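You operate a simulated robot arm through the tools that you are given. There is no shell and no other tool. Be economical: measure what you need, move in short steps, check, and stop when the job is done.

You run a simulated robot arm. Do the job below in one go: nothing can be reset, and whatever is moved stays where it is left.

Task
Fetch the wooden block and set it in the wash bowl.

Only the result counts: the job must be done as asked and must still hold three seconds after the hand-in. Knocking over, shifting, dropping, spilling or breaking anything else fails it.

Robot
A 7-joint arm with a two-finger parallel gripper, fixed in place. Base frame: the origin is at the foot of the arm, x ahead of it, y to its left, z up; the work surface is at about z = 0. Readings come in mm, degrees, newtons and seconds.
With the tool pointing down near the work surface it reaches from about 220 to 580 mm from the base axis. Its first joint turns from -66.0 to 66.0 degrees. Payload 2.5 kg.
The tool frame sits at the grasp point between the pads (the TCP): z along the fingers, y along the line on which they close. The tips reach 23 mm beyond it. Largest opening 94 mm; finger width 38, thickness 10; the body of the gripper, 54 by 96 mm, starts 39 mm behind the TCP.
Orientation is that of the tool frame in the base frame, as a unit quaternion [w, x, y, z]. With the fingers straight down and closing along the base's y, the tool's x points along the base's -x, its y along +y and its z along -z.

Tools
- The arm moves only by the tool apply_moves. Its argument "rows" is a list of rows, each a list of 3 entries, a list of its own where there are three numbers: the turn, a rotation vector about the tool's x, y, z in rad, then the shift along the tool's x, y, z in mm, then the finger opening in mm, from 0 to 94. In form: [[[ax, ay, az], [x, y, z], grip], ...]. A call has 1 to 12 rows; each row shifts and turns the commanded pose from where the row before left it, along the tool's axes as they then stand. Rows are played at 5 a second. More than 50 mm and 8.6 degrees between two rows, or a gripper value outside its range, and nothing of the call is played. Where a pose cannot be reached the arm comes as near as it can. A force on the tool above 40 N (or 10 N above the force at the start of the call, whichever is more), or a blocked arm, ends the call early, and 0.2 s more pass. The fingers move at their own pace (about 108 mm/s each) and stop on an object; they squeeze with about 42 N. The grip force told is the motor's: it shows also when the fingers shut on nothing. Time passes only in rows, and 0.2 s behind the last, so rows that do not move let the fingers close. It gives the time, the measured TCP pose, the force on the tool (base axes), the opening and the grip force at its end, in the units of the frame above (readings bear some noise).
- Cameras (640 x 400 px; columns grow to the right, rows downward): "scene" is fixed at [110.8, -403.2, 539.1]; the picture's right is [0.88, -0.47, 0.00], its down [-0.29, -0.54, -0.79] and it looks along [0.37, 0.70, -0.61] (base axes); focal length 374 px, centre (320, 200). "wrist" rides on the gripper at [86, 16, -74] in the tool frame; the picture's right is [-0.18, 0.98, 0.00], its down [-0.58, -0.11, -0.81] and it looks along [-0.79, -0.15, 0.59] (tool axes); focal length 243 px, centre (320, 200). There is no depth. A picture from a camera that has moved, and an enlarged one, comes with that camera's place and axes in the base frame and with its lens.
- camera(camera): a new picture of that camera. It takes no simulated time.
- close_up(camera, box): a new picture of the part [left, top, right, bottom] of that camera's present view, enlarged. It takes no simulated time.
- finish_job(): hands the job in; it is judged then, once.

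Work in short steps. Places have to be worked out from the pictures, the camera data and where the tool is seen: move nearer, look again, correct. Check each grasp and each placing, and mend what went wrong. You have 90 turns and 46 pictures in all, those below and enlarged ones among them. Open the gripper and draw the arm clear of the work before you hand the job in, unless the task says otherwise; then end with one line.

The tools are called after "Request:" as a command line: name --argument value ..., lists and objects as JSON in quotes. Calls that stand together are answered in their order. apply_moves: Moves the arm, as the interface text tells. Its arguments: {"type":"object","properties":{"rows":{"type":"array"}},"required":["rows"]} The other tools are called the same way: camera (camera) takes a picture; close_up (camera, box) takes an enlarged picture of a part of a camera's view; finish_job () hands the job in.

At the start:

```text
clock: 0.0
tool_pos: [451.6, -9.3, 282.8]
ee_rot: [0.0, -0.001, 1.0, 0.0]
contact_force: [0.3, 0.0, -0.6]
grip_width: 93.9
finger_force: 0.2
```

scene: 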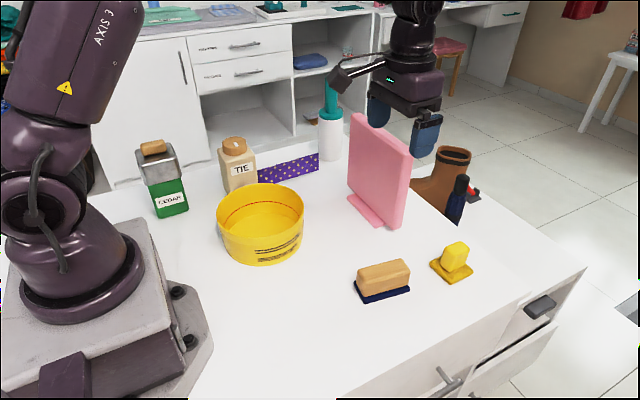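
wrist: 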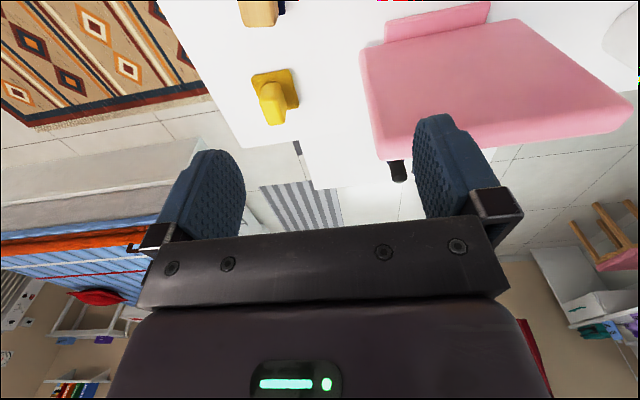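

The pictures show a tan wood-like block on a navy base, a yellow lump on a yellow base, and a yellow bowl. I'll enlarge these to identify them.

Request:
close_up --camera "scene" --box '[330, 220, 490, 320]'

Request:
close_up --camera "scene" --box '[130, 120, 322, 270]'

```text
4.00 times, centred on (410, 270) of scene
camera zoom: at [110.8, -403.2, 539.1], right [0.88, -0.47, 0.0], down [-0.29, -0.54, -0.79], along [0.37, 0.7, -0.61], focal length 1497 px, centre (-40, -80)
```

zoom: 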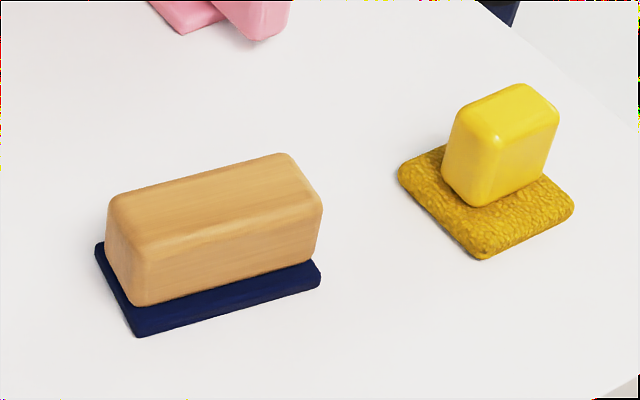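

```text
2.67 times, centred on (226, 195) of scene
camera zoom: at [110.8, -403.2, 539.1], right [0.88, -0.47, 0.0], down [-0.29, -0.54, -0.79], along [0.37, 0.7, -0.61], focal length 998 px, centre (571, 213)
```

zoom: 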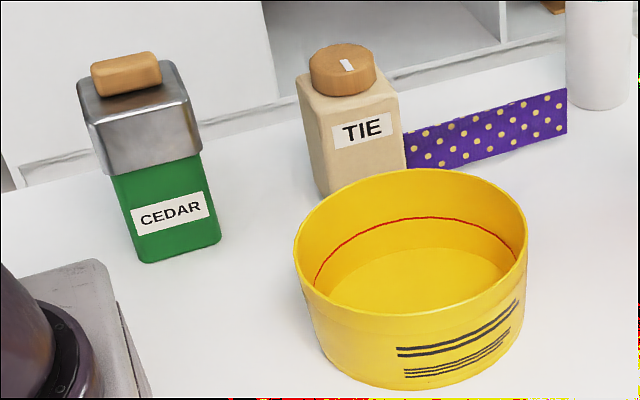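

The tan block sits on a navy mat at about (416, -64), with its long axis roughly -9° from x. The bowl centre is about (277, 158) and its rim is at z≈75. I'll move above the block, turn to line up with it, and look.

Request:
apply_moves --rows '[[[0, 0, 0], [9, -13.7, 25], 94], [[0, 0, 0], [9, -13.7, 25], 94], [[0, 0, 0], [9, -13.7, 25], 94], [[0, 0, 0], [9, -13.7, 25], 94], [[0, 0, 0.082], [0, 0, 0], 94], [[0, 0, 0.082], [0, 0, 0], 94], [[0, 0, 0], [0, 0, 0], 94]]'

Request:
camera --camera "wrist"

Request:
camera --camera "scene"

```text
clock: 1.6
tool_pos: [416.5, -63.0, 182.6]
ee_rot: [0.0, 0.083, 0.997, 0.001]
contact_force: [0.9, 0.3, 0.1]
grip_width: 94.0
finger_force: 0.2
```

```text
41 pictures are left
camera wrist: at [334.6, -31.4, 257.3], right [0.34, 0.94, 0.0], down [0.56, -0.2, 0.81], along [0.76, -0.28, -0.59], focal length 243 px, centre (320, 200)
```

wrist: 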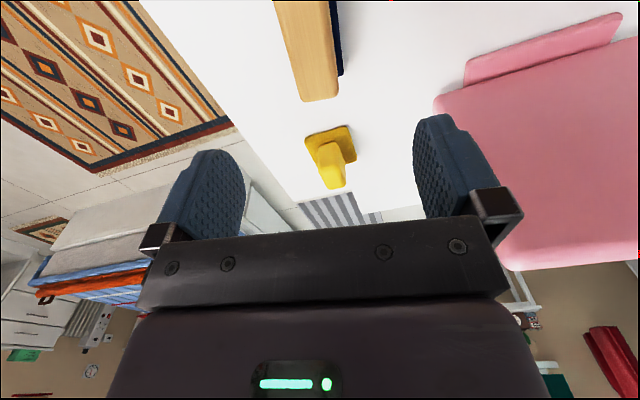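

```text
40 pictures are left
```

scene: 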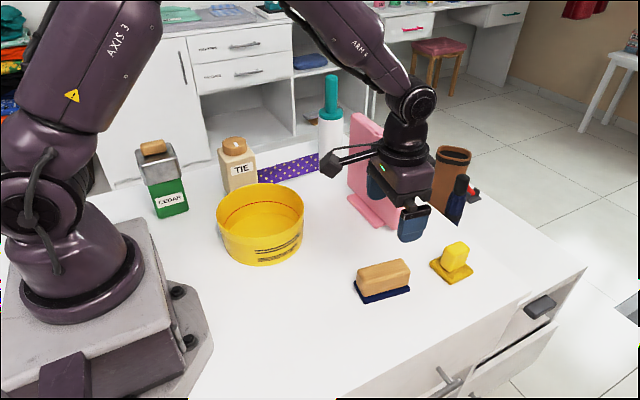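

The jaws line up with the block, whose centre I put at about (417, -67) with its top near z 47 and width about 35 mm. I'll shift 4 mm sideways, come down to z≈80 and check.

Request:
apply_moves --rows '[[[0, 0, 0], [0, -4, 25], 94], [[0, 0, 0], [0, 0, 26], 94], [[0, 0, 0], [0, 0, 26], 94], [[0, 0, 0], [0, 0, 25], 94], [[0, 0, 0], [0, 0, 0], 94]]'

Request:
close_up --camera "scene" --box '[300, 160, 508, 320]'

Request:
camera --camera "wrist"

```text
clock: 2.8
tool_pos: [415.1, -67.6, 79.8]
ee_rot: [0.0, 0.082, 0.997, 0.0]
contact_force: [-0.2, 0.0, 0.4]
grip_width: 94.1
finger_force: 0.0
```

```text
2.50 times, centred on (404, 240) of scene
camera zoom: at [110.8, -403.2, 539.1], right [0.88, -0.47, 0.0], down [-0.29, -0.54, -0.79], along [0.37, 0.7, -0.61], focal length 936 px, centre (110, 100)
```

zoom: 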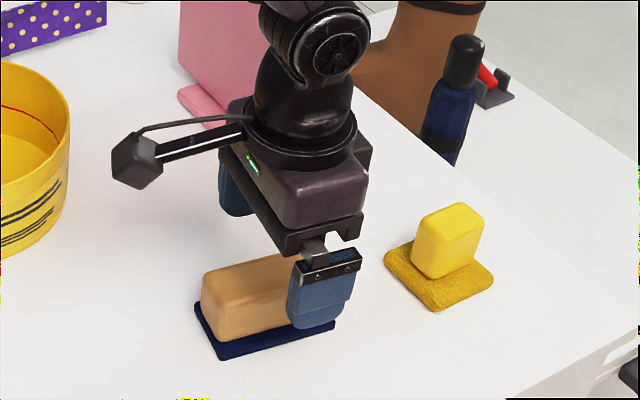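

```text
38 pictures are left
camera wrist: at [333.7, -36.6, 154.6], right [0.34, 0.94, 0.0], down [0.56, -0.2, 0.81], along [0.76, -0.28, -0.59], focal length 243 px, centre (320, 200)
```

wrist: 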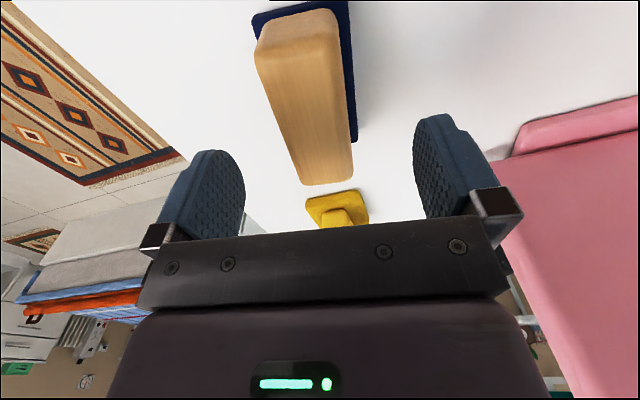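

Block centre is now estimated at about (411, -68), so I only need a small correction. I'll descend to z≈40, which keeps the tips above the mat, and close.

Request:
apply_moves --rows '[[[0, 0, 0], [3, -1, 20], 94], [[0, 0, 0], [0, 0, 19], 94], [[0, 0, 0], [0, 0, 0], 94], [[0, 0, 0], [0, 0, 0], 20], [[0, 0, 0], [0, 0, 0], 20], [[0, 0, 0], [0, 0, 0], 20], [[0, 0, 0], [0, 0, 0], 20]]'

Request:
close_up --camera "scene" --box '[300, 160, 508, 320]'

```text
clock: 4.4
tool_pos: [413.0, -68.6, 39.9]
ee_rot: [-0.001, 0.081, 0.997, 0.0]
contact_force: [0.2, 0.0, -0.4]
grip_width: 37.5
finger_force: 41.8
```

```text
2.50 times, centred on (404, 240) of scene
camera zoom: at [110.8, -403.2, 539.1], right [0.88, -0.47, 0.0], down [-0.29, -0.54, -0.79], along [0.37, 0.7, -0.61], focal length 936 px, centre (110, 100)
```

zoom: 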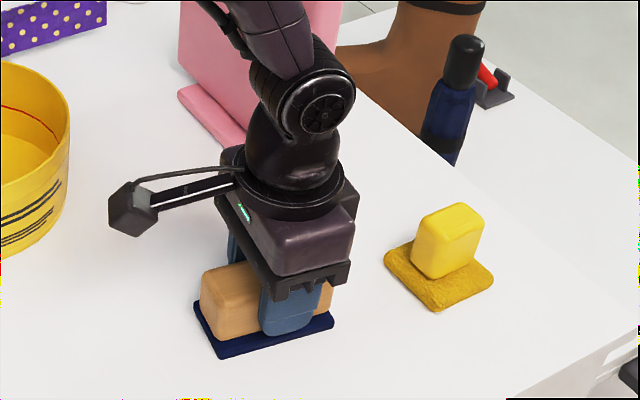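

The fingers stopped at 37.5 mm with 42 N, so the block is held. I'll lift slowly and see whether the mat stays behind.

Request:
apply_moves --rows '[[[0, 0, 0], [0, 0, -8], 20], [[0, 0, 0], [0, 0, -12], 20], [[0, 0, 0], [0, 0, 0], 20]]'

Request:
close_up --camera "scene" --box '[300, 160, 508, 320]'

```text
clock: 5.2
tool_pos: [413.3, -70.3, 61.9]
ee_rot: [0.001, 0.082, 0.997, 0.0]
contact_force: [-0.9, 0.4, 0.3]
grip_width: 37.3
finger_force: 41.4
```

```text
2.50 times, centred on (404, 240) of scene
camera zoom: at [110.8, -403.2, 539.1], right [0.88, -0.47, 0.0], down [-0.29, -0.54, -0.79], along [0.37, 0.7, -0.61], focal length 936 px, centre (110, 100)
```

zoom: 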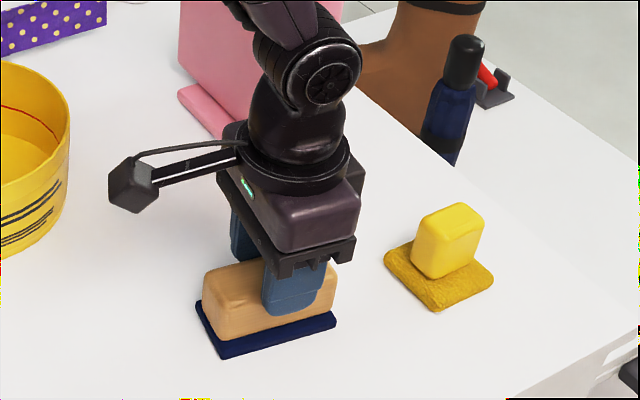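

The fingers rose, but the block seems hardly lifted. I'll look closer before going on.

Request:
close_up --camera "scene" --box '[350, 225, 430, 305]'

Request:
camera --camera "wrist"

```text
5.00 times, centred on (390, 265) of scene
camera zoom: at [110.8, -403.2, 539.1], right [0.88, -0.47, 0.0], down [-0.29, -0.54, -0.79], along [0.37, 0.7, -0.61], focal length 1871 px, centre (-30, -125)
```

zoom: 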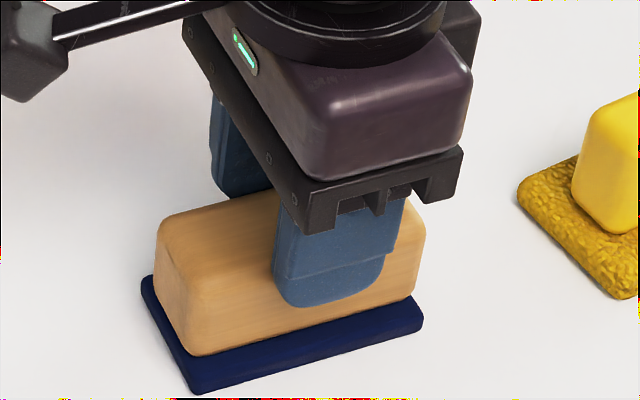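

```text
34 pictures are left
camera wrist: at [330.9, -37.7, 136.7], right [0.34, 0.94, 0.0], down [0.56, -0.2, 0.81], along [0.76, -0.28, -0.59], focal length 243 px, centre (320, 200)
```

wrist: 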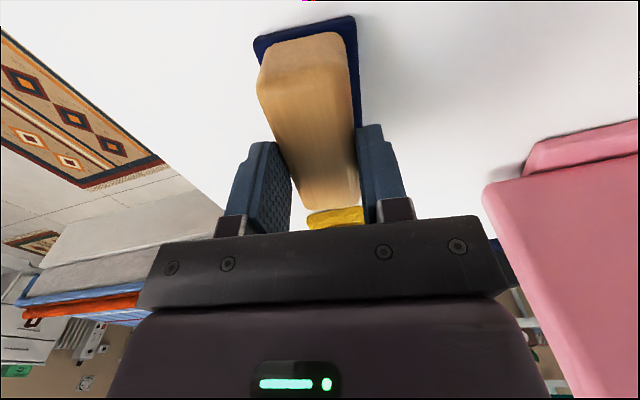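

The block stayed on the mat at its old place, so the fingers slid up its sides. I'll open, go lower to z≈35, grip again, and lift just 4 mm to read the force.

Request:
apply_moves --rows '[[[0, 0, 0], [0, 0, 0], 60], [[0, 0, 0], [0, 0, 0], 60], [[0, 0, 0], [0, 0, 12], 60], [[0, 0, 0], [0, 0, 12], 60], [[0, 0, 0], [0, 0, 1], 60], [[0, 0, 0], [0, 0, 0], 60]]'

Request:
close_up --camera "scene" --box '[350, 225, 430, 305]'

```text
clock: 6.6
tool_pos: [412.7, -68.4, 36.5]
ee_rot: [0.0, 0.082, 0.997, 0.0]
contact_force: [-0.2, 0.3, 0.0]
grip_width: 59.9
finger_force: 0.0
```

```text
5.00 times, centred on (390, 265) of scene
camera zoom: at [110.8, -403.2, 539.1], right [0.88, -0.47, 0.0], down [-0.29, -0.54, -0.79], along [0.37, 0.7, -0.61], focal length 1871 px, centre (-30, -125)
```

zoom: 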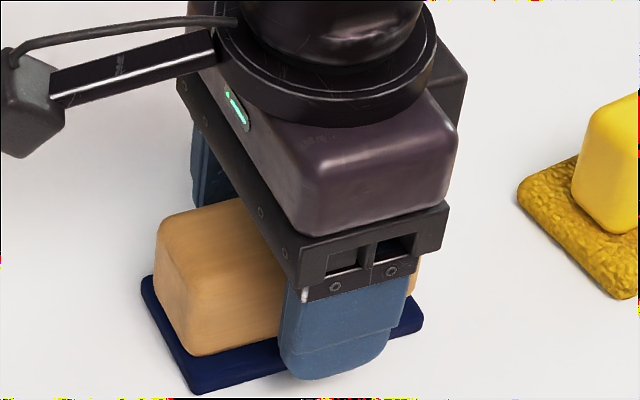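

The pads now straddle the block at z≈36 and clear the mat. I'll close with time to settle, then lift 3 mm and read the force.

Request:
apply_moves --rows '[[[0, 0, 0], [0, 0, 0], 0], [[0, 0, 0], [0, 0, 0], 0], [[0, 0, 0], [0, 0, 0], 0], [[0, 0, 0], [0, 0, 0], 0], [[0, 0, 0], [0, 0, 0], 0]]'

Request:
apply_moves --rows '[[[0, 0, 0], [0, 0, -1], 0], [[0, 0, 0], [0, 0, -1], 0], [[0, 0, 0], [0, 0, -1], 0]]'

Request:
apply_moves --rows '[[[0, 0, 0], [0, 0, -2], 0], [[0, 0, 0], [0, 0, -2], 0], [[0, 0, 0], [0, 0, -2], 0]]'

Request:
close_up --camera "scene" --box '[350, 225, 430, 305]'

```text
clock: 7.8
tool_pos: [411.5, -69.8, 37.8]
ee_rot: [0.0, 0.081, 0.997, 0.0]
contact_force: [0.0, -0.3, -0.2]
grip_width: 37.9
finger_force: 42.2
```

```text
clock: 8.6
tool_pos: [413.9, -69.6, 39.4]
ee_rot: [0.0, 0.082, 0.997, 0.0]
contact_force: [-0.4, 0.0, -1.4]
grip_width: 37.6
finger_force: 41.6
```

```text
clock: 9.4
tool_pos: [412.2, -68.4, 44.5]
ee_rot: [0.0, 0.083, 0.997, 0.0]
contact_force: [-0.2, 0.5, -1.3]
grip_width: 37.9
finger_force: 42.5
```

```text
5.00 times, centred on (390, 265) of scene
camera zoom: at [110.8, -403.2, 539.1], right [0.88, -0.47, 0.0], down [-0.29, -0.54, -0.79], along [0.37, 0.7, -0.61], focal length 1871 px, centre (-30, -125)
```

zoom: 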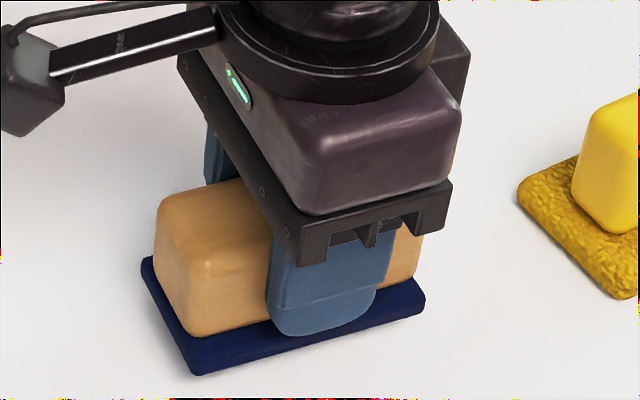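

Now the block is rising, and the navy base comes up with it, so the two are one piece (about 1.3 N). I'll continue slowly and watch for slip.

Request:
apply_moves --rows '[[[0, 0, 0], [0, 0, -3], 0], [[0, 0, 0], [0, 0, -3], 0], [[0, 0, 0], [0, 0, -3], 0], [[0, 0, 0], [0, 0, -3], 0], [[0, 0, 0], [0, 0, -3], 0], [[0, 0, 0], [0, 0, 0], 0]]'

Request:
close_up --camera "scene" --box '[350, 225, 430, 305]'

```text
clock: 10.8
tool_pos: [411.7, -69.1, 60.3]
ee_rot: [0.0, 0.081, 0.997, 0.0]
contact_force: [0.0, 0.2, -1.7]
grip_width: 37.7
finger_force: 42.1
```

```text
5.00 times, centred on (390, 265) of scene
camera zoom: at [110.8, -403.2, 539.1], right [0.88, -0.47, 0.0], down [-0.29, -0.54, -0.79], along [0.37, 0.7, -0.61], focal length 1871 px, centre (-30, -125)
```

zoom: 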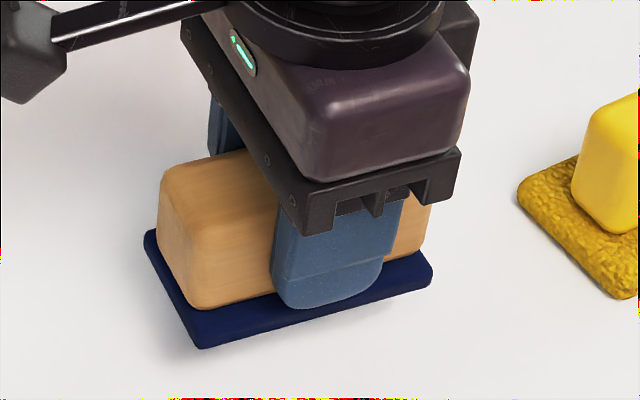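

The block is held without slip. I'll lift it well above the rim height, slowly.

Request:
apply_moves --rows '[[[0, 0, 0], [0, 0, -5], 0], [[0, 0, 0], [0, 0, -9], 0], [[0, 0, 0], [0, 0, -9], 0], [[0, 0, 0], [0, 0, -9], 0], [[0, 0, 0], [0, 0, -9], 0], [[0, 0, 0], [0, 0, -9], 0], [[0, 0, 0], [0, 0, -9], 0], [[0, 0, 0], [0, 0, -9], 0], [[0, 0, 0], [0, 0, -9], 0], [[0, 0, 0], [0, 0, -9], 0], [[0, 0, 0], [0, 0, -9], 0], [[0, 0, 0], [0, 0, -5], 0]]'

Request:
camera --camera "scene"

```text
clock: 13.4
tool_pos: [412.1, -69.1, 160.8]
ee_rot: [0.0, 0.082, 0.997, 0.001]
contact_force: [0.4, -0.5, -1.1]
grip_width: 37.9
finger_force: 41.6
```

```text
30 pictures are left
```

scene: 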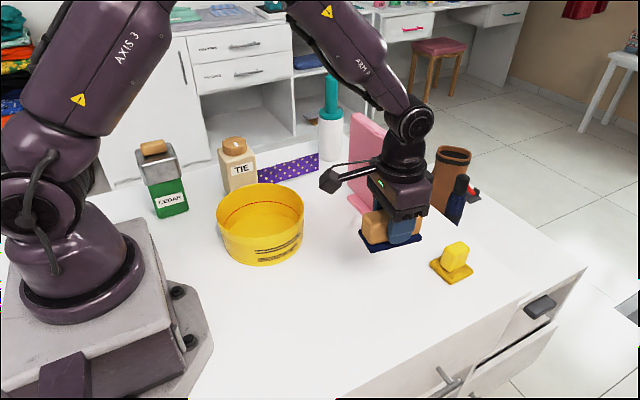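

Block held at z≈161, table clear beneath. I'll carry it sideways to above the bowl.

Request:
apply_moves --rows '[[[0, 0, 0], [6, 7, 0], 0], [[0, 0, 0], [12, 14, 0], 0], [[0, 0, 0], [16, 19, 0], 0], [[0, 0, 0], [18, 21, 0], 0], [[0, 0, 0], [18, 21, 0], 0], [[0, 0, 0], [18, 21, 0], 0], [[0, 0, 0], [18, 21, 0], 0], [[0, 0, 0], [18, 21, 0], 0], [[0, 0, 0], [18, 21, 0], 0], [[0, 0, 0], [16, 19, 0], 0], [[0, 0, 0], [10, 11, 0], 0], [[0, 0, 0], [4, 4, 0], 0]]'

Request:
camera --camera "scene"

Request:
camera --camera "wrist"

```text
clock: 16.0
tool_pos: [275.0, 155.4, 160.1]
ee_rot: [0.0, 0.082, 0.997, 0.0]
contact_force: [0.5, -0.2, -2.6]
grip_width: 37.7
finger_force: 42.3
```

```text
29 pictures are left
```

scene: 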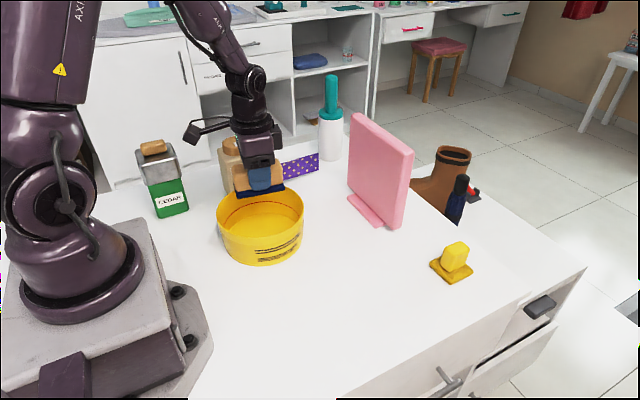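

```text
28 pictures are left
camera wrist: at [193.7, 188.4, 235.1], right [0.34, 0.94, 0.0], down [0.56, -0.2, 0.81], along [0.76, -0.28, -0.59], focal length 243 px, centre (320, 200)
```

wrist: 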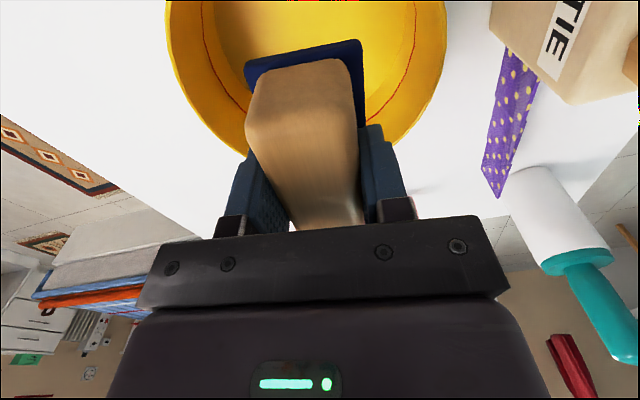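

The block is over the bowl centre and stays clear of the rim all around. I'll lower it to z≈60 first.

Request:
apply_moves --rows '[[[0, 0, 0], [0, 0, 5], 0], [[0, 0, 0], [0, 0, 10], 0], [[0, 0, 0], [0, 0, 10], 0], [[0, 0, 0], [0, 0, 10], 0], [[0, 0, 0], [0, 0, 10], 0], [[0, 0, 0], [0, 0, 10], 0], [[0, 0, 0], [0, 0, 10], 0], [[0, 0, 0], [0, 0, 10], 0], [[0, 0, 0], [0, 0, 10], 0], [[0, 0, 0], [0, 0, 10], 0], [[0, 0, 0], [0, 0, 5], 0], [[0, 0, 0], [0, 0, 0], 0]]'

Request:
close_up --camera "scene" --box '[160, 100, 352, 280]'

Request:
camera --camera "wrist"

```text
clock: 18.6
tool_pos: [275.4, 156.4, 58.8]
ee_rot: [0.0, 0.081, 0.997, 0.0]
contact_force: [1.2, -1.2, -1.2]
grip_width: 37.9
finger_force: 41.7
```

```text
2.22 times, centred on (256, 190) of scene
camera zoom: at [110.8, -403.2, 539.1], right [0.88, -0.47, 0.0], down [-0.29, -0.54, -0.79], along [0.37, 0.7, -0.61], focal length 832 px, centre (462, 222)
```

zoom: 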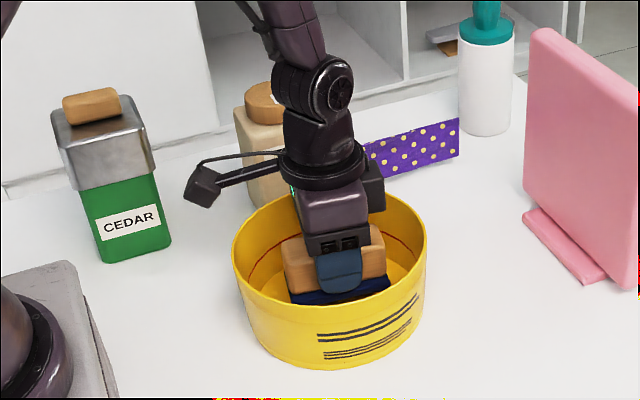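

```text
26 pictures are left
camera wrist: at [193.3, 188.9, 134.3], right [0.34, 0.94, 0.0], down [0.56, -0.2, 0.81], along [0.76, -0.28, -0.59], focal length 243 px, centre (320, 200)
```

wrist: 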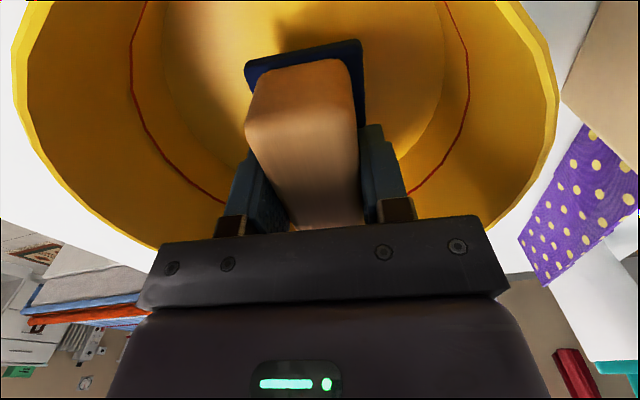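

It is well centred inside the bowl. I'll lower in small steps until the force shows contact with the floor.

Request:
apply_moves --rows '[[[0, 0, 0], [0, 0, 4], 0], [[0, 0, 0], [0, 0, 4], 0], [[0, 0, 0], [0, 0, 3], 0], [[0, 0, 0], [0, 0, 0], 0]]'

Request:
apply_moves --rows '[[[0, 0, 0], [0, 0, 1.5], 0], [[0, 0, 0], [0, 0, 1.5], 0], [[0, 0, 0], [0, 0, 0], 0]]'

```text
clock: 19.6
tool_pos: [275.0, 157.3, 48.4]
ee_rot: [0.0, 0.082, 0.997, 0.0]
contact_force: [0.3, 0.7, -1.8]
grip_width: 37.5
finger_force: 41.9
```

```text
clock: 20.4
tool_pos: [274.6, 157.2, 47.1]
ee_rot: [0.0, 0.082, 0.997, 0.001]
contact_force: [-0.9, 0.4, -1.2]
grip_width: 37.8
finger_force: 42.0
```

No contact yet (force still about -1.3 N). I'll keep going down gently.

Request:
apply_moves --rows '[[[0, 0, 0], [0, 0, 1], 0], [[0, 0, 0], [0, 0, 1], 0], [[0, 0, 0], [0, 0, 0], 0]]'

Request:
apply_moves --rows '[[[0, 0, 0], [0, 0, 1], 0], [[0, 0, 0], [0, 0, 1], 0], [[0, 0, 0], [0, 0, 0], 0]]'

```text
clock: 21.2
tool_pos: [275.7, 156.6, 44.6]
ee_rot: [0.0, 0.083, 0.997, 0.0]
contact_force: [-0.3, 0.2, -1.2]
grip_width: 37.7
finger_force: 41.6
```

```text
clock: 22.0
tool_pos: [274.6, 157.8, 42.2]
ee_rot: [0.0, 0.082, 0.997, 0.0]
contact_force: [0.4, 0.1, -2.1]
grip_width: 37.8
finger_force: 41.9
```

Still hanging free at z≈42, with the expected bowl floor a few millimetres below. I'll take two more small steps.

Request:
apply_moves --rows '[[[0, 0, 0], [0, 0, 1], 0], [[0, 0, 0], [0, 0, 0], 0]]'

Request:
apply_moves --rows '[[[0, 0, 0], [0, 0, 1], 0], [[0, 0, 0], [0, 0, 0], 0]]'

Request:
camera --camera "wrist"

```text
clock: 22.6
tool_pos: [274.2, 157.4, 42.0]
ee_rot: [0.0, 0.082, 0.997, 0.0]
contact_force: [-0.1, 0.2, -1.1]
grip_width: 37.8
finger_force: 41.6
```

```text
clock: 23.2
tool_pos: [276.2, 157.7, 42.0]
ee_rot: [-0.001, 0.082, 0.997, 0.0]
contact_force: [0.3, 0.9, -1.4]
grip_width: 37.8
finger_force: 41.7
```

```text
25 pictures are left
camera wrist: at [193.4, 188.7, 115.6], right [0.34, 0.94, 0.0], down [0.56, -0.2, 0.81], along [0.76, -0.28, -0.59], focal length 243 px, centre (320, 200)
```

wrist: 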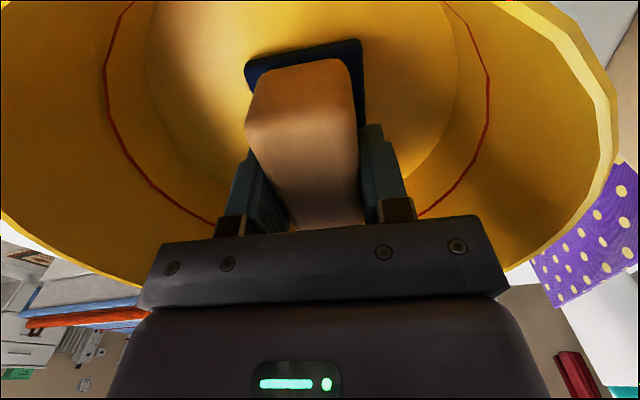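

No contact load yet, and the readings carry about 1 mm of noise. I'll take further 1 mm steps.

Request:
apply_moves --rows '[[[0, 0, 0], [0, 0, 1], 0], [[0, 0, 0], [0, 0, 0], 0]]'

Request:
apply_moves --rows '[[[0, 0, 0], [0, 0, 1], 0], [[0, 0, 0], [0, 0, 0], 0]]'

```text
clock: 23.8
tool_pos: [275.1, 157.6, 41.0]
ee_rot: [0.0, 0.082, 0.997, 0.0]
contact_force: [-1.9, -2.3, 14.7]
grip_width: 38.0
finger_force: 42.4
```

```text
clock: 24.4
tool_pos: [275.7, 157.7, 39.5]
ee_rot: [0.001, 0.082, 0.997, 0.001]
contact_force: [-4.5, -1.0, 35.7]
grip_width: 37.7
finger_force: 42.0
```

The block is now on the floor (35 N up). I'll relax by 1.5 mm and open to 60 mm, which still fits inside the bowl.

Request:
apply_moves --rows '[[[0, 0, 0], [0, 0, -1.6], 0], [[0, 0, 0], [0, 0, 0], 0]]'

Request:
apply_moves --rows '[[[0, 0, 0], [0, 0, 0], 60], [[0, 0, 0], [0, 0, 0], 60], [[0, 0, 0], [0, 0, 0], 60]]'

Request:
camera --camera "wrist"

```text
clock: 25.0
tool_pos: [274.9, 155.8, 39.8]
ee_rot: [0.0, 0.082, 0.997, -0.001]
contact_force: [1.0, 0.1, 0.8]
grip_width: 37.7
finger_force: 42.1
```

```text
clock: 25.8
tool_pos: [275.3, 156.5, 40.1]
ee_rot: [0.0, 0.082, 0.997, 0.0]
contact_force: [-0.5, -0.3, 0.9]
grip_width: 59.8
finger_force: 0.0
```

```text
24 pictures are left
camera wrist: at [193.6, 188.0, 115.6], right [0.34, 0.94, 0.0], down [0.56, -0.2, 0.81], along [0.76, -0.28, -0.59], focal length 243 px, centre (320, 200)
```

wrist: 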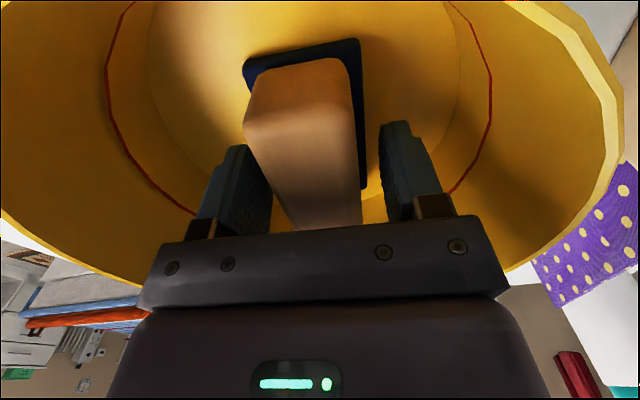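

Released, and the block is sitting flat. I'll rise straight up, slowly at first, then look.

Request:
apply_moves --rows '[[[0, 0, 0], [0, 0, -5], 60], [[0, 0, 0], [0, 0, -10], 60], [[0, 0, 0], [0, 0, -15], 60], [[0, 0, 0], [0, 0, -20], 60], [[0, 0, 0], [0, 0, -20], 60], [[0, 0, 0], [0, 0, -25], 60], [[0, 0, 0], [0, 0, -25], 60], [[0, 0, 0], [0, 0, -25], 60], [[0, 0, 0], [0, 0, -25], 60], [[0, 0, 0], [0, 0, 0], 60]]'

Request:
camera --camera "scene"

```text
clock: 28.0
tool_pos: [273.9, 158.4, 210.7]
ee_rot: [0.0, 0.082, 0.997, 0.0]
contact_force: [-0.1, -0.4, 0.5]
grip_width: 59.9
finger_force: 0.1
```

```text
23 pictures are left
```

scene: 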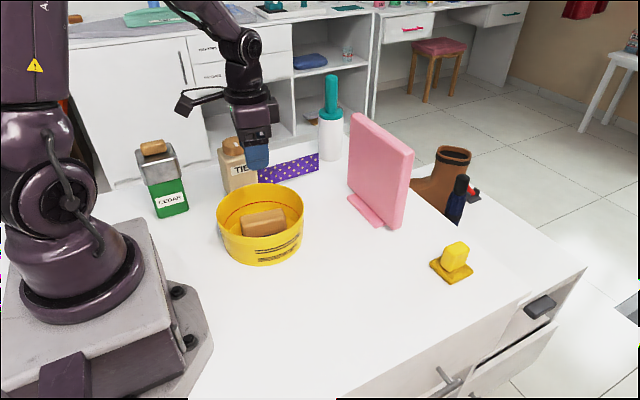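

The block rests in the bowl, the bowl hasn't moved, and nothing else has been disturbed. I'll draw the arm aside from the bowl and open it before handing in.

Request:
apply_moves --rows '[[[0, 0, 0], [-10, -25, -10], 94], [[0, 0, 0], [-15, -30, -10], 94], [[0, 0, 0], [-15, -30, -10], 94], [[0, 0, 0], [-15, -30, 0], 94], [[0, 0, 0], [-10, -25, 0], 94], [[0, 0, 0], [0, 0, 0], 94]]'

Request:
close_up --camera "scene" --box '[160, 100, 352, 280]'

```text
clock: 29.4
tool_pos: [315.5, 9.2, 241.2]
ee_rot: [0.0, 0.082, 0.997, 0.0]
contact_force: [-0.6, -0.1, -0.8]
grip_width: 93.9
finger_force: 0.1
```

```text
2.22 times, centred on (256, 190) of scene
camera zoom: at [110.8, -403.2, 539.1], right [0.88, -0.47, 0.0], down [-0.29, -0.54, -0.79], along [0.37, 0.7, -0.61], focal length 832 px, centre (462, 222)
```

zoom: 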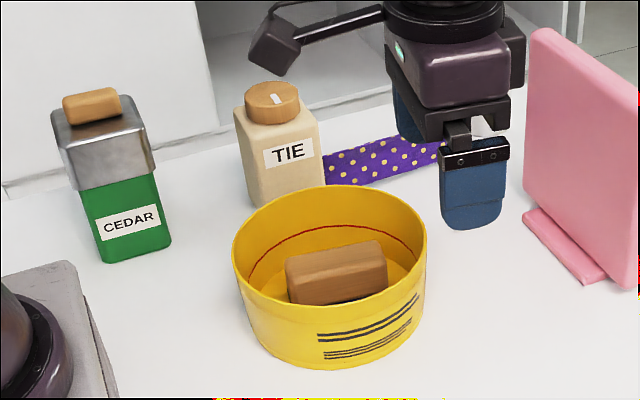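

The block lies flat in the bowl and the arm is clear, so I'm handing in.

Request:
finish_job

```text
The job is handed in.
```

The wooden block is in the wash bowl, along with the navy base attached to it; the arm is clear, and nothing else looked disturbed in the last pictures.
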